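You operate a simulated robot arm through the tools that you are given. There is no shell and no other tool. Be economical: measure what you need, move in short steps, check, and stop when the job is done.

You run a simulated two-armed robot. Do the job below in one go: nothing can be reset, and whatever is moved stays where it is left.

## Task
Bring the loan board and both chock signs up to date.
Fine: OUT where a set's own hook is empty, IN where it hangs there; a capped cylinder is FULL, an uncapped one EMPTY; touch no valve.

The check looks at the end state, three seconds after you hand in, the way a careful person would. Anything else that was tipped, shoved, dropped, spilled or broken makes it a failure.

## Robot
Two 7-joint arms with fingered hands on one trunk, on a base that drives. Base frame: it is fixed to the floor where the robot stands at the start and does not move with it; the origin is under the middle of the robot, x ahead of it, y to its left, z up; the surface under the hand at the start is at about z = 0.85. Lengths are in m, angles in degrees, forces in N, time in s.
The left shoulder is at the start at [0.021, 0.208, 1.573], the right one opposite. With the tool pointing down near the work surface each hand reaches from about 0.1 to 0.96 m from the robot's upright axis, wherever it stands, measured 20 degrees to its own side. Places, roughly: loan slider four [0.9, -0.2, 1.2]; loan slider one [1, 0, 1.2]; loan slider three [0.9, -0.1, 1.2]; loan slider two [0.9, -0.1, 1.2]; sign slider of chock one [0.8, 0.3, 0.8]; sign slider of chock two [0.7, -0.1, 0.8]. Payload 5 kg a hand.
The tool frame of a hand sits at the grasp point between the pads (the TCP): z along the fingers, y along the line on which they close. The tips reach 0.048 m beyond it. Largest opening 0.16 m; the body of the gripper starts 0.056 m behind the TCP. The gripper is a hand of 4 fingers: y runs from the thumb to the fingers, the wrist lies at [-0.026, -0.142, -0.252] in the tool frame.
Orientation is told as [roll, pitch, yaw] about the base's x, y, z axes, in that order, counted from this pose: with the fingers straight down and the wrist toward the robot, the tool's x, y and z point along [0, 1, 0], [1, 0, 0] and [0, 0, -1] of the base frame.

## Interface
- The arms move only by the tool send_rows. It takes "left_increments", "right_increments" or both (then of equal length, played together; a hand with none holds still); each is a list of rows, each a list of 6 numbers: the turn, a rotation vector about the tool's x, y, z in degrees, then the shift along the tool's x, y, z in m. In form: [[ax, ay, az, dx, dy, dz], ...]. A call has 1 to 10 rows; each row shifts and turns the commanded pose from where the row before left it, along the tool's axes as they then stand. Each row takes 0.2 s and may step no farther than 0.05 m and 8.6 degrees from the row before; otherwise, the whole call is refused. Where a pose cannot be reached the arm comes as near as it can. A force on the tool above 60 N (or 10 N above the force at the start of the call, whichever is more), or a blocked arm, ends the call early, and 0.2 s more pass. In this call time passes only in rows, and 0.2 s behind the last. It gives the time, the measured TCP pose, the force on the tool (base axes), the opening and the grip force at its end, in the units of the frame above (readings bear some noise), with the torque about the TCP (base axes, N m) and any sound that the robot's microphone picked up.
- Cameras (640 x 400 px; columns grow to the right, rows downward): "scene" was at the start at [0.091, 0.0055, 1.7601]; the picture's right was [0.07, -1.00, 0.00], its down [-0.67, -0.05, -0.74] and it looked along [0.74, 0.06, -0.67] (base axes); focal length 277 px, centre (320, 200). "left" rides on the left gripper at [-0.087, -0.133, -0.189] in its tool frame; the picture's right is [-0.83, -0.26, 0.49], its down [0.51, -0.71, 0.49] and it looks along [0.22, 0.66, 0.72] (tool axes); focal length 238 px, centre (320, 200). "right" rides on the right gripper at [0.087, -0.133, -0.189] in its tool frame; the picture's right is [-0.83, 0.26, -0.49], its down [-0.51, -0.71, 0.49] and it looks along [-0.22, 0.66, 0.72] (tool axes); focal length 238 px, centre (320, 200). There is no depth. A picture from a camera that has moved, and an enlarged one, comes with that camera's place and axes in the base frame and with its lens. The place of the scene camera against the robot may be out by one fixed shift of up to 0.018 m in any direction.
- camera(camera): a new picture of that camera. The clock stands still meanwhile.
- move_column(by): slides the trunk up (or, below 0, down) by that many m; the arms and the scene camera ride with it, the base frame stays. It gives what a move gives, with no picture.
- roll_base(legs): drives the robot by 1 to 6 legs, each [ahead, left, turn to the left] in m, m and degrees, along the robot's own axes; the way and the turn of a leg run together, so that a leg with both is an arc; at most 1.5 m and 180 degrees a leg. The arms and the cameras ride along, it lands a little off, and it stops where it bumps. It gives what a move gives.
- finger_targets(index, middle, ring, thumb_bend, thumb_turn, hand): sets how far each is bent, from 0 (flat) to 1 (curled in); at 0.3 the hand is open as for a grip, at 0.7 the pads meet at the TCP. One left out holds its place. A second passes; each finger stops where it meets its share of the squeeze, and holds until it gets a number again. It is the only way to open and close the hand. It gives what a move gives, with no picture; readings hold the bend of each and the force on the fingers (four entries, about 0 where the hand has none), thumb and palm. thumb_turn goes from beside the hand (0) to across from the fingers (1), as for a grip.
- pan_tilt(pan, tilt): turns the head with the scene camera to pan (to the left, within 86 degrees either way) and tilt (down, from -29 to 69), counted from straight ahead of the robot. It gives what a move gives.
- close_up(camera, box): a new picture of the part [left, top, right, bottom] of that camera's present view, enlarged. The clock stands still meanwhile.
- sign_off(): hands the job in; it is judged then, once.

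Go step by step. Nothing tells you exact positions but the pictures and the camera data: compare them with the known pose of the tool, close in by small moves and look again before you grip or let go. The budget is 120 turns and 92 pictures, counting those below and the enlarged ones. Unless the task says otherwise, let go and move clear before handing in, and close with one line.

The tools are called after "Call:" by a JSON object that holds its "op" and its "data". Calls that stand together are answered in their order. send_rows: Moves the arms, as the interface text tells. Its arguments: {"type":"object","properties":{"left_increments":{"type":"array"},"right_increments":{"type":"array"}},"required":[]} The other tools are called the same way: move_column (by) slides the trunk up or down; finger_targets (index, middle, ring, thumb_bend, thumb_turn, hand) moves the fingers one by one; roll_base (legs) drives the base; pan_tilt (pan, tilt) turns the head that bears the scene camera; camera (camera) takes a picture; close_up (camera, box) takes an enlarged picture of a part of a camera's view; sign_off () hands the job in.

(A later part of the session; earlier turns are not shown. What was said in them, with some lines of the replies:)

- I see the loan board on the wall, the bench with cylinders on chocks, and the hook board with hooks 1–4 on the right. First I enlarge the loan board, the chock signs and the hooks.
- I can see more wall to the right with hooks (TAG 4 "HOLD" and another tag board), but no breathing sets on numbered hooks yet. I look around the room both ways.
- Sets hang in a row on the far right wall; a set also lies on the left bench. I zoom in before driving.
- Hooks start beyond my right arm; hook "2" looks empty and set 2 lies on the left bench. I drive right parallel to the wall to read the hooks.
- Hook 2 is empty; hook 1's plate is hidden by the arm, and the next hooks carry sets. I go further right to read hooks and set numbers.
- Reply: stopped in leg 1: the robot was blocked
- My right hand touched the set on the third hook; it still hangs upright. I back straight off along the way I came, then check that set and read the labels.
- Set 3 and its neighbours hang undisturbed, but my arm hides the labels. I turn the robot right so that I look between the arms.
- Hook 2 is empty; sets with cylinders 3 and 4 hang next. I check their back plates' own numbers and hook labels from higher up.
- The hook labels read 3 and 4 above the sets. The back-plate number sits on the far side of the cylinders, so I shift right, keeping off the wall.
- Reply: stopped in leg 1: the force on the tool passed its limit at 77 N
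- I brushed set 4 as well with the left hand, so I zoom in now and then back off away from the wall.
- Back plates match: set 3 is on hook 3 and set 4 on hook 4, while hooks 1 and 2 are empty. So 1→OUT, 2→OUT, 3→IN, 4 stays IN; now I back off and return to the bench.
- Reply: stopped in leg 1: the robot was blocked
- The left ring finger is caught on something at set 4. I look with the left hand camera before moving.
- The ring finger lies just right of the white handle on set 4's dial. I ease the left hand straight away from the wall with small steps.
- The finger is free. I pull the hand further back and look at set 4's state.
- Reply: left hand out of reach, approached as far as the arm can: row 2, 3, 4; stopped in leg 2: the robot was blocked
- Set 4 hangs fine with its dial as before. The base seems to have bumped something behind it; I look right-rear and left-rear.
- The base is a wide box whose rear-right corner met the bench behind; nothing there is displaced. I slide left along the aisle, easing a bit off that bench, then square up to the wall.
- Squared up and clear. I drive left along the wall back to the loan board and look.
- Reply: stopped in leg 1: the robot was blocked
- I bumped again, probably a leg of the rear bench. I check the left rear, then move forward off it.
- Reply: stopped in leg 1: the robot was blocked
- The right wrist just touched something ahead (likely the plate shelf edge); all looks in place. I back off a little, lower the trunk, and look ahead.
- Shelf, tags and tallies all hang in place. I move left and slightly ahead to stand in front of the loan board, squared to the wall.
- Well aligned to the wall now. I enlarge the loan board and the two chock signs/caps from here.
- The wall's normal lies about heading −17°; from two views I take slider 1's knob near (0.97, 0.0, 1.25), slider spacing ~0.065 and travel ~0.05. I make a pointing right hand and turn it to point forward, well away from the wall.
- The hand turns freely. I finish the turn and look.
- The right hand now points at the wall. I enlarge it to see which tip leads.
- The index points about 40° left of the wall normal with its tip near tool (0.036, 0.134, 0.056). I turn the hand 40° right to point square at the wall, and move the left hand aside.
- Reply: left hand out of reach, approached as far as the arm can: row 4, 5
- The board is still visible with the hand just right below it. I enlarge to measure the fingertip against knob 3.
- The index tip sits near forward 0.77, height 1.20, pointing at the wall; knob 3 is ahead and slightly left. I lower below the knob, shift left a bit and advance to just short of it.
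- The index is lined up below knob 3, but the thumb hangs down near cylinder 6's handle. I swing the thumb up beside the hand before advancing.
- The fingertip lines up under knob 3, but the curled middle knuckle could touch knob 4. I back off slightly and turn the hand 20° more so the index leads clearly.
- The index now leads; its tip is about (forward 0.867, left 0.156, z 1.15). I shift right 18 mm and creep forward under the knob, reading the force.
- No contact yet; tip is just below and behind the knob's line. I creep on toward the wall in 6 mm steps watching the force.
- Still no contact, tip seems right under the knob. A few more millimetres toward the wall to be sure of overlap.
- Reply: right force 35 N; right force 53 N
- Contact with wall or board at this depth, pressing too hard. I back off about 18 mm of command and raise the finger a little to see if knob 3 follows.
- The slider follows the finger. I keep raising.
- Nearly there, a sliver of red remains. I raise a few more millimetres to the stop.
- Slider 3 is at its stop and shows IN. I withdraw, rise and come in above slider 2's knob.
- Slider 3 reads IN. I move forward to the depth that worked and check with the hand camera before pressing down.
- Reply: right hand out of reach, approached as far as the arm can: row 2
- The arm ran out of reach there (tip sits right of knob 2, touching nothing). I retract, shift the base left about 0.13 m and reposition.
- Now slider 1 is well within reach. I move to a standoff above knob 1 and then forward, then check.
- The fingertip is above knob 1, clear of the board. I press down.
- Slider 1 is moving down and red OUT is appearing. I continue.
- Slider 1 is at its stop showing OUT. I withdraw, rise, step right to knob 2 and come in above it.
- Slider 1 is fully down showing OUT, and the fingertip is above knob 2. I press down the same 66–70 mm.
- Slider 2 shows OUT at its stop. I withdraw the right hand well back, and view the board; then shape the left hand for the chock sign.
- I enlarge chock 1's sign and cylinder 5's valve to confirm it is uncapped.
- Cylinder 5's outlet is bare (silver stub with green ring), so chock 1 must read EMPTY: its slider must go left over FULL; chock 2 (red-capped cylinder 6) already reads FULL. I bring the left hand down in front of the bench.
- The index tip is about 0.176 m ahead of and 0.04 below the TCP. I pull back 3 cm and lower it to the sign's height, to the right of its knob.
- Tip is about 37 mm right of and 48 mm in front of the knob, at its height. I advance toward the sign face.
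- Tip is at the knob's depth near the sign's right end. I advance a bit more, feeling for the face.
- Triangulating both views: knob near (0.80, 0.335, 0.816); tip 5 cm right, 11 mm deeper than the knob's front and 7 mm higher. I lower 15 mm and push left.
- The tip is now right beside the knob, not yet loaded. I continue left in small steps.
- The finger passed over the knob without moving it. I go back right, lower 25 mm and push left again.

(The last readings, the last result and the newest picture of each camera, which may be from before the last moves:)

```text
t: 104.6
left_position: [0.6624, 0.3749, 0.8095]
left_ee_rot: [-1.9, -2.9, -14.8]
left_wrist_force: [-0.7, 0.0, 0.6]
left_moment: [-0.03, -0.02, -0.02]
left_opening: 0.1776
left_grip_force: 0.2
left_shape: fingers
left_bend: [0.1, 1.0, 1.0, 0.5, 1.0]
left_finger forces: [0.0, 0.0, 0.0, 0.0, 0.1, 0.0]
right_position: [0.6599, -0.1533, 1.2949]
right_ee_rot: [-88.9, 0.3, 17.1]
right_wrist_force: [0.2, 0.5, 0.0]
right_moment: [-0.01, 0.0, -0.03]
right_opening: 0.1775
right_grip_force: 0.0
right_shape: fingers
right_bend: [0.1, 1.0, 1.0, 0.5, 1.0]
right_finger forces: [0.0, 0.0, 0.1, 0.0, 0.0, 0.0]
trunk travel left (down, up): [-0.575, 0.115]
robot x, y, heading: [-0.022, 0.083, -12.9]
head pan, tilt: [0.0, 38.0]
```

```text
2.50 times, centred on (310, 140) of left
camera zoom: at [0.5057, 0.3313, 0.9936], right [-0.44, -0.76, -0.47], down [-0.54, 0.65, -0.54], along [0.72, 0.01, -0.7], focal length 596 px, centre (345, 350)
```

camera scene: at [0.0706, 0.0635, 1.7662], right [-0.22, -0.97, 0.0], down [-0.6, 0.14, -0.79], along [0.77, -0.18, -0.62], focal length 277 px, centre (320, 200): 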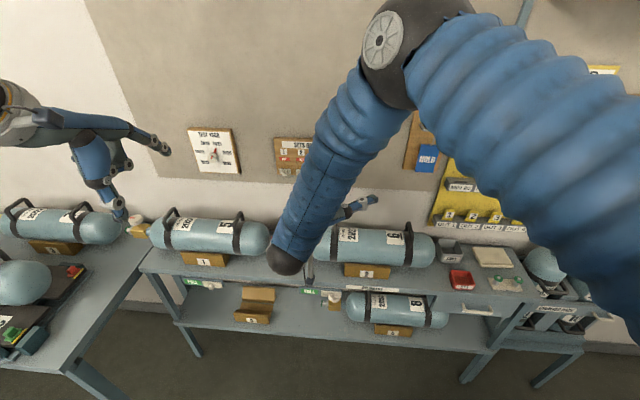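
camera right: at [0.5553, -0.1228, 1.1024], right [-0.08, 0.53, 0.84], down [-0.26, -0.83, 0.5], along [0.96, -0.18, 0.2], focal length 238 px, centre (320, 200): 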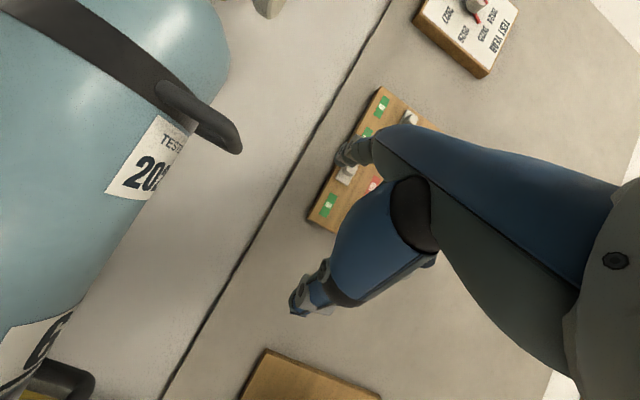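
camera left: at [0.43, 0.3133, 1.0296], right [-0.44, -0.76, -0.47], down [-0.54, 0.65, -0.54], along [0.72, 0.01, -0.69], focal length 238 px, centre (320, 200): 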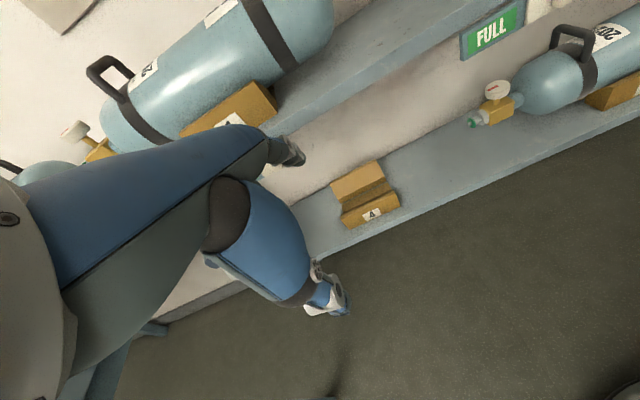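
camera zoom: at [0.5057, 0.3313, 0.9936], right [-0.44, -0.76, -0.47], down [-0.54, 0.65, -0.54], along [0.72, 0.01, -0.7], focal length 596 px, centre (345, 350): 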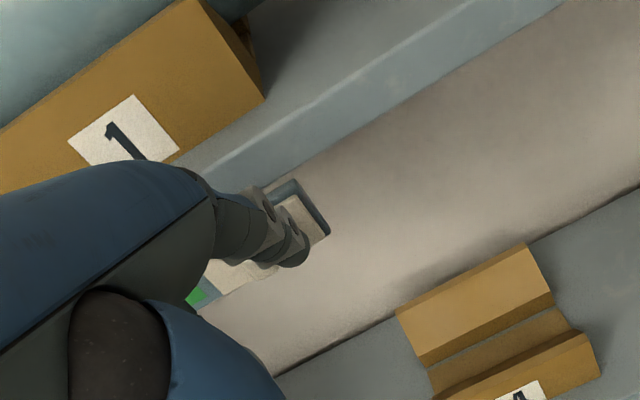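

The finger is now at knob height just right of it. I push left.

Call:
{"op": "send_rows", "data": {"left_increments": [[0, 0, 0, 0.012, 0.0006, 0], [0, 0, 0, 0.012, 0.0006, 0], [0, 0, 0, 0.012, 0.0006, 0]]}}

Call:
{"op": "close_up", "data": {"camera": "left", "box": [220, 60, 400, 220]}}

```text
t: 105.4
left_position: [0.6741, 0.4106, 0.8083]
left_ee_rot: [-1.9, -3.0, -14.7]
left_wrist_force: [-0.5, -0.7, 1.0]
left_moment: [-0.06, -0.01, -0.12]
left_opening: 0.1782
left_grip_force: 0.6
left_shape: fingers
left_bend: [0.1, 1.0, 1.0, 0.5, 1.0]
left_finger forces: [0.9, 0.1, 0.0, 0.0, 0.1, 0.0]
right_position: [0.6607, -0.1531, 1.2949]
right_ee_rot: [-88.9, 0.3, 17.1]
right_wrist_force: [0.0, 0.8, 0.9]
right_moment: [0.02, 0.0, -0.04]
right_opening: 0.1775
right_grip_force: 0.1
right_shape: fingers
right_bend: [0.1, 1.0, 1.0, 0.5, 1.0]
right_finger forces: [0.0, 0.1, 0.0, 0.1, 0.0, 0.0]
trunk travel left (down, up): [-0.575, 0.115]
robot x, y, heading: [-0.0184, 0.0861, -13.0]
head pan, tilt: [0.0, 38.0]
```

```text
2.50 times, centred on (310, 140) of left
camera zoom: at [0.5167, 0.3678, 0.9921], right [-0.44, -0.76, -0.47], down [-0.54, 0.65, -0.54], along [0.72, 0.01, -0.7], focal length 596 px, centre (345, 350)
```

zoom: 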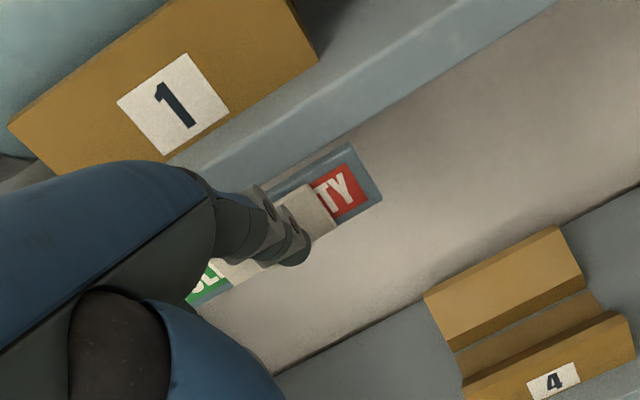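

The slider is moving and red "…TY" appears. I keep pushing left.

Call:
{"op": "send_rows", "data": {"left_increments": [[0, 0, 0, 0.012, 0.0006, 0], [0, 0, 0, 0.012, 0.0006, 0], [0, 0, 0, 0.012, 0.0006, 0]]}}

Call:
{"op": "send_rows", "data": {"left_increments": [[0, 0, 0, 0.008, 0.0004, 0]]}}

Call:
{"op": "close_up", "data": {"camera": "left", "box": [220, 60, 400, 220]}}

```text
t: 106.2
left_position: [0.686, 0.4448, 0.8056]
left_ee_rot: [-1.9, -2.9, -14.7]
left_wrist_force: [-0.9, -0.4, 0.7]
left_moment: [0.01, -0.03, -0.15]
left_opening: 0.1773
left_grip_force: 0.4
left_shape: fingers
left_bend: [0.1, 1.0, 1.0, 0.5, 1.0]
left_finger forces: [0.7, 0.0, 0.0, 0.0, 0.0, 0.0]
right_position: [0.6596, -0.1534, 1.2943]
right_ee_rot: [-88.9, 0.3, 17.1]
right_wrist_force: [-0.2, 0.1, 0.4]
right_moment: [0.01, 0.0, 0.01]
right_opening: 0.1774
right_grip_force: 0.2
right_shape: fingers
right_bend: [0.1, 1.0, 1.0, 0.5, 1.0]
right_finger forces: [0.0, 0.1, 0.0, 0.1, 0.1, 0.0]
trunk travel left (down, up): [-0.575, 0.115]
robot x, y, heading: [-0.021, 0.0874, -13.0]
head pan, tilt: [0.0, 38.0]
```

```text
t: 106.6
left_position: [0.6878, 0.4515, 0.8057]
left_ee_rot: [-1.9, -3.0, -14.8]
left_wrist_force: [-0.8, -1.0, 0.8]
left_moment: [-0.02, -0.04, -0.15]
left_opening: 0.1778
left_grip_force: 0.6
left_shape: fingers
left_bend: [0.1, 1.0, 1.0, 0.5, 1.0]
left_finger forces: [0.9, 0.0, 0.0, 0.1, 0.0, 0.0]
right_position: [0.6607, -0.1529, 1.2956]
right_ee_rot: [-89.0, 0.3, 17.0]
right_wrist_force: [-0.1, 0.6, 0.4]
right_moment: [0.0, 0.0, -0.01]
right_opening: 0.1774
right_grip_force: 0.0
right_shape: fingers
right_bend: [0.1, 1.0, 1.0, 0.5, 1.0]
right_finger forces: [0.1, 0.0, 0.1, 0.1, 0.1, 0.1]
trunk travel left (down, up): [-0.575, 0.115]
robot x, y, heading: [-0.0238, 0.0855, -13.0]
head pan, tilt: [0.0, 38.0]
```

```text
2.50 times, centred on (310, 140) of left
camera zoom: at [0.5313, 0.4092, 0.9906], right [-0.44, -0.76, -0.47], down [-0.54, 0.65, -0.54], along [0.72, 0.01, -0.7], focal length 596 px, centre (345, 350)
```

zoom: 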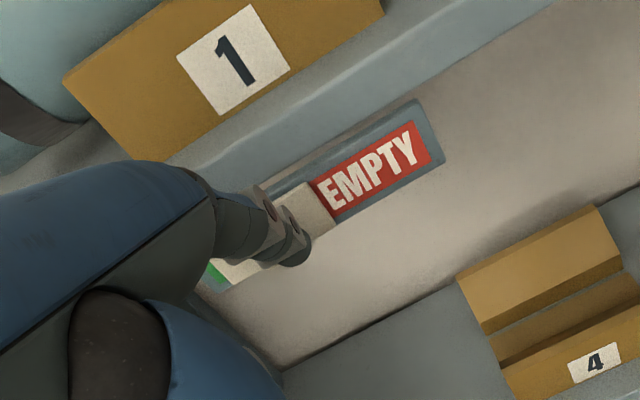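

EMPTY is fully visible; a sliver of green remains. I push on to the stop.

Call:
{"op": "send_rows", "data": {"left_increments": [[0, 0, 0, 0.006, 0.0003, 0], [0, 0, 0, 0.005, 0.0003, 0]]}}

Call:
{"op": "send_rows", "data": {"left_increments": [[0, 0, 0, 0.005, 0.0003, 0]]}}

Call:
{"op": "close_up", "data": {"camera": "left", "box": [220, 60, 400, 220]}}

```text
t: 107.2
left_position: [0.6926, 0.4622, 0.804]
left_ee_rot: [-1.8, -3.0, -14.7]
left_wrist_force: [0.2, -1.1, -0.4]
left_moment: [-0.01, 0.0, -0.09]
left_opening: 0.1779
left_grip_force: 1.0
left_shape: fingers
left_bend: [0.1, 1.0, 1.0, 0.5, 1.0]
left_finger forces: [0.6, 0.0, 0.0, 0.0, 0.0, 0.0]
right_position: [0.6597, -0.1527, 1.2944]
right_ee_rot: [-88.9, 0.3, 17.1]
right_wrist_force: [0.3, 0.8, -0.2]
right_moment: [0.06, 0.04, -0.03]
right_opening: 0.1772
right_grip_force: 0.0
right_shape: fingers
right_bend: [0.1, 1.0, 1.0, 0.5, 1.0]
right_finger forces: [0.0, 0.1, 0.0, 0.0, 0.1, 0.0]
trunk travel left (down, up): [-0.575, 0.115]
robot x, y, heading: [-0.0232, 0.0834, -12.8]
head pan, tilt: [0.0, 38.0]
```

```text
t: 107.6
left_position: [0.6927, 0.4656, 0.8042]
left_ee_rot: [-1.9, -2.8, -14.9]
left_wrist_force: [-1.3, -2.4, 0.7]
left_moment: [-0.09, -0.13, -0.56]
left_opening: 0.1783
left_grip_force: 1.7
left_shape: fingers
left_bend: [0.1, 1.0, 1.0, 0.5, 1.0]
left_finger forces: [3.7, 0.0, 0.0, 0.0, 0.1, 0.0]
right_position: [0.6596, -0.1545, 1.2946]
right_ee_rot: [-88.9, 0.4, 17.1]
right_wrist_force: [0.3, -0.3, 0.0]
right_moment: [-0.02, -0.02, -0.03]
right_opening: 0.1774
right_grip_force: 0.1
right_shape: fingers
right_bend: [0.1, 1.0, 1.0, 0.5, 1.0]
right_finger forces: [0.1, 0.0, 0.0, 0.1, 0.0, 0.0]
trunk travel left (down, up): [-0.575, 0.115]
robot x, y, heading: [-0.019, 0.0883, -13.3]
head pan, tilt: [0.0, 38.0]
```

```text
2.50 times, centred on (310, 140) of left
camera zoom: at [0.5354, 0.4235, 0.9892], right [-0.44, -0.76, -0.47], down [-0.54, 0.65, -0.54], along [0.72, 0.01, -0.7], focal length 596 px, centre (345, 350)
```

zoom: 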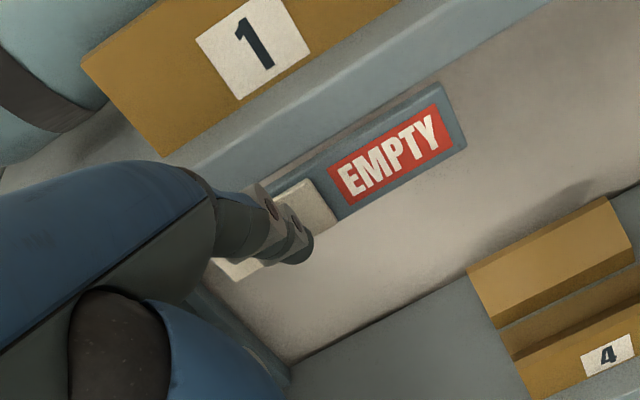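

Slider is at the stop, reading EMPTY. I withdraw the left hand and take the right arm aside for the final check.

Call:
{"op": "send_rows", "data": {"left_increments": [[0, 0, 0, -0.008, 0, 0], [0, 0, 0, 0, -0.04, 0], [0, 0, 0, 0, -0.04, 0], [0, 0, 0, 0, -0.02, -0.03], [0, 0, 0, 0, 0, -0.05], [0, 0, 0, 0, 0, -0.05]], "right_increments": [[0, 0, 0, 0, -0.02, 0.032], [0, 0, 0, 0, -0.02, 0.032], [0, 0, 0, 0, -0.02, 0.032], [0, 0, 0, 0, -0.02, 0.032], [0, 0, 0, 0, 0, 0], [0, 0, 0, 0, 0, 0]]}}

Call:
{"op": "camera", "data": {"camera": "scene"}}

```text
t: 109.0
left_position: [0.5864, 0.4826, 0.9278]
left_ee_rot: [-1.8, -2.8, -14.7]
left_wrist_force: [-2.3, 0.4, 0.1]
left_moment: [0.03, -0.22, 0.02]
left_opening: 0.1775
left_grip_force: 0.1
left_shape: fingers
left_bend: [0.1, 1.0, 1.0, 0.5, 1.0]
left_finger forces: [0.1, 0.0, 0.0, 0.0, 0.1, 0.0]
right_position: [0.6183, -0.2999, 1.2945]
right_ee_rot: [-88.8, 0.3, 17.1]
right_wrist_force: [-0.1, -0.5, 0.1]
right_moment: [-0.01, -0.03, 0.05]
right_opening: 0.1774
right_grip_force: 0.2
right_shape: fingers
right_bend: [0.1, 1.0, 1.0, 0.5, 1.0]
right_finger forces: [0.0, 0.0, 0.0, 0.0, 0.0, 0.0]
trunk travel left (down, up): [-0.575, 0.115]
robot x, y, heading: [-0.0211, 0.0881, -13.0]
head pan, tilt: [0.0, 38.0]
```

```text
13 pictures are left
camera scene: at [0.0696, 0.0624, 1.7663], right [-0.22, -0.97, 0.0], down [-0.6, 0.14, -0.79], along [0.77, -0.18, -0.62], focal length 277 px, centre (320, 200)
```

scene: 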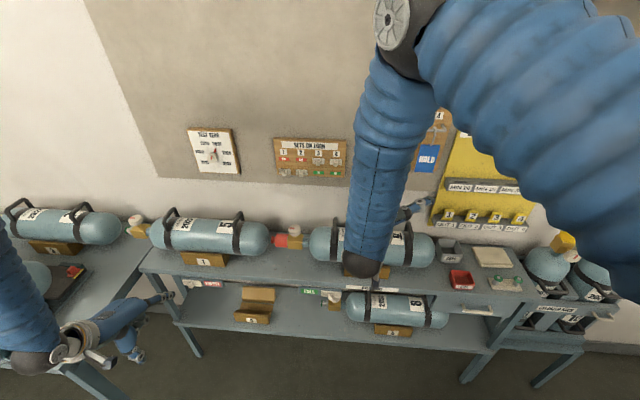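

All looks in place. Final enlarged checks of the board and both signs.

Call:
{"op": "close_up", "data": {"camera": "scene", "box": [265, 130, 355, 185]}}

Call:
{"op": "close_up", "data": {"camera": "scene", "box": [160, 210, 360, 330]}}

Call:
{"op": "send_rows", "data": {"left_increments": [[0, 0, 0, 0, 0, -0.05], [0, 0, 0, 0, 0, -0.05], [0, 0, 0, 0, 0, -0.05], [0, 0, 0, 0, 0, -0.05]]}}

```text
7.11 times, centred on (310, 158) of scene
camera zoom: at [0.0696, 0.0624, 1.7663], right [-0.22, -0.97, 0.0], down [-0.6, 0.14, -0.79], along [0.77, -0.18, -0.62], focal length 1971 px, centre (391, 502)
```

zoom: 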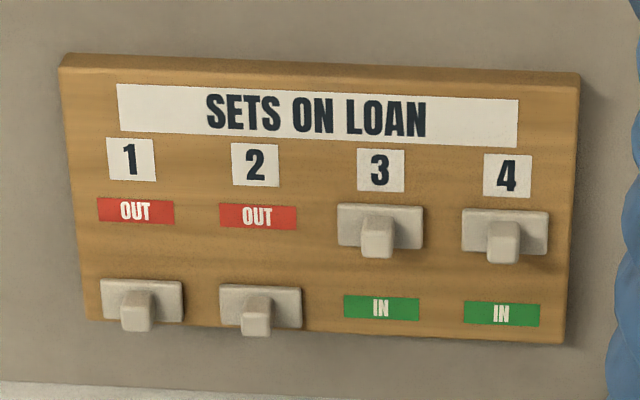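

```text
3.20 times, centred on (260, 270) of scene
camera zoom: at [0.0696, 0.0624, 1.7663], right [-0.22, -0.97, 0.0], down [-0.6, 0.14, -0.79], along [0.77, -0.18, -0.62], focal length 887 px, centre (512, -24)
```

zoom: 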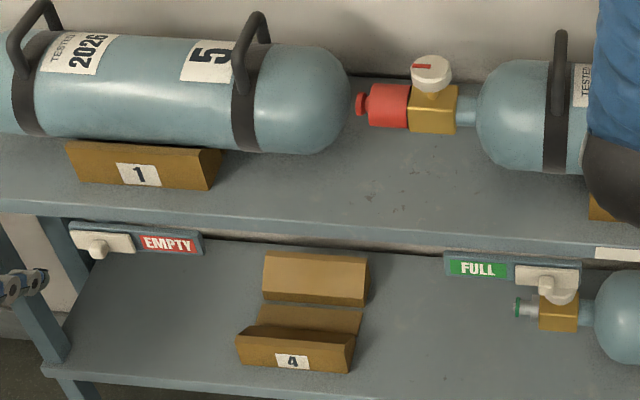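

```text
t: 110.0
left_position: [0.5766, 0.4988, 1.13]
left_ee_rot: [-1.7, -2.9, -14.6]
left_wrist_force: [-1.8, -0.8, -0.4]
left_moment: [0.01, -0.19, 0.04]
left_opening: 0.1776
left_grip_force: 0.1
left_shape: fingers
left_bend: [0.1, 1.0, 1.0, 0.5, 1.0]
left_finger forces: [0.0, 0.1, 0.0, 0.0, 0.0, 0.0]
right_position: [0.6177, -0.2998, 1.2955]
right_ee_rot: [-88.9, 0.1, 17.0]
right_wrist_force: [-0.3, -1.1, -0.6]
right_moment: [0.04, -0.03, 0.18]
right_opening: 0.1773
right_grip_force: 0.1
right_shape: fingers
right_bend: [0.1, 1.0, 1.0, 0.5, 1.0]
right_finger forces: [0.1, 0.0, 0.0, 0.0, 0.0, 0.1]
trunk travel left (down, up): [-0.575, 0.115]
robot x, y, heading: [-0.0262, 0.083, -13.0]
head pan, tilt: [0.0, 38.0]
```

The board reads 1 OUT, 2 OUT, 3 IN, 4 IN; chock 1 reads EMPTY and chock 2 reads FULL. Both hands are clear, so I hand in.

Call:
{"op": "sign_off", "data": {}}

```text
The job is handed in.
```

The loan board now reads 1 OUT, 2 OUT, 3 IN, 4 IN. Chock one reads EMPTY, and chock two needed no change from FULL. I touched no valve, but while driving to read the hooks my hands bumped the hanging sets 3 and 4 and the right wrist touched something ahead, likely the plate shelf. The base also bumped what I took to be the rear bench; in the pictures nothing looked shifted or knocked over.
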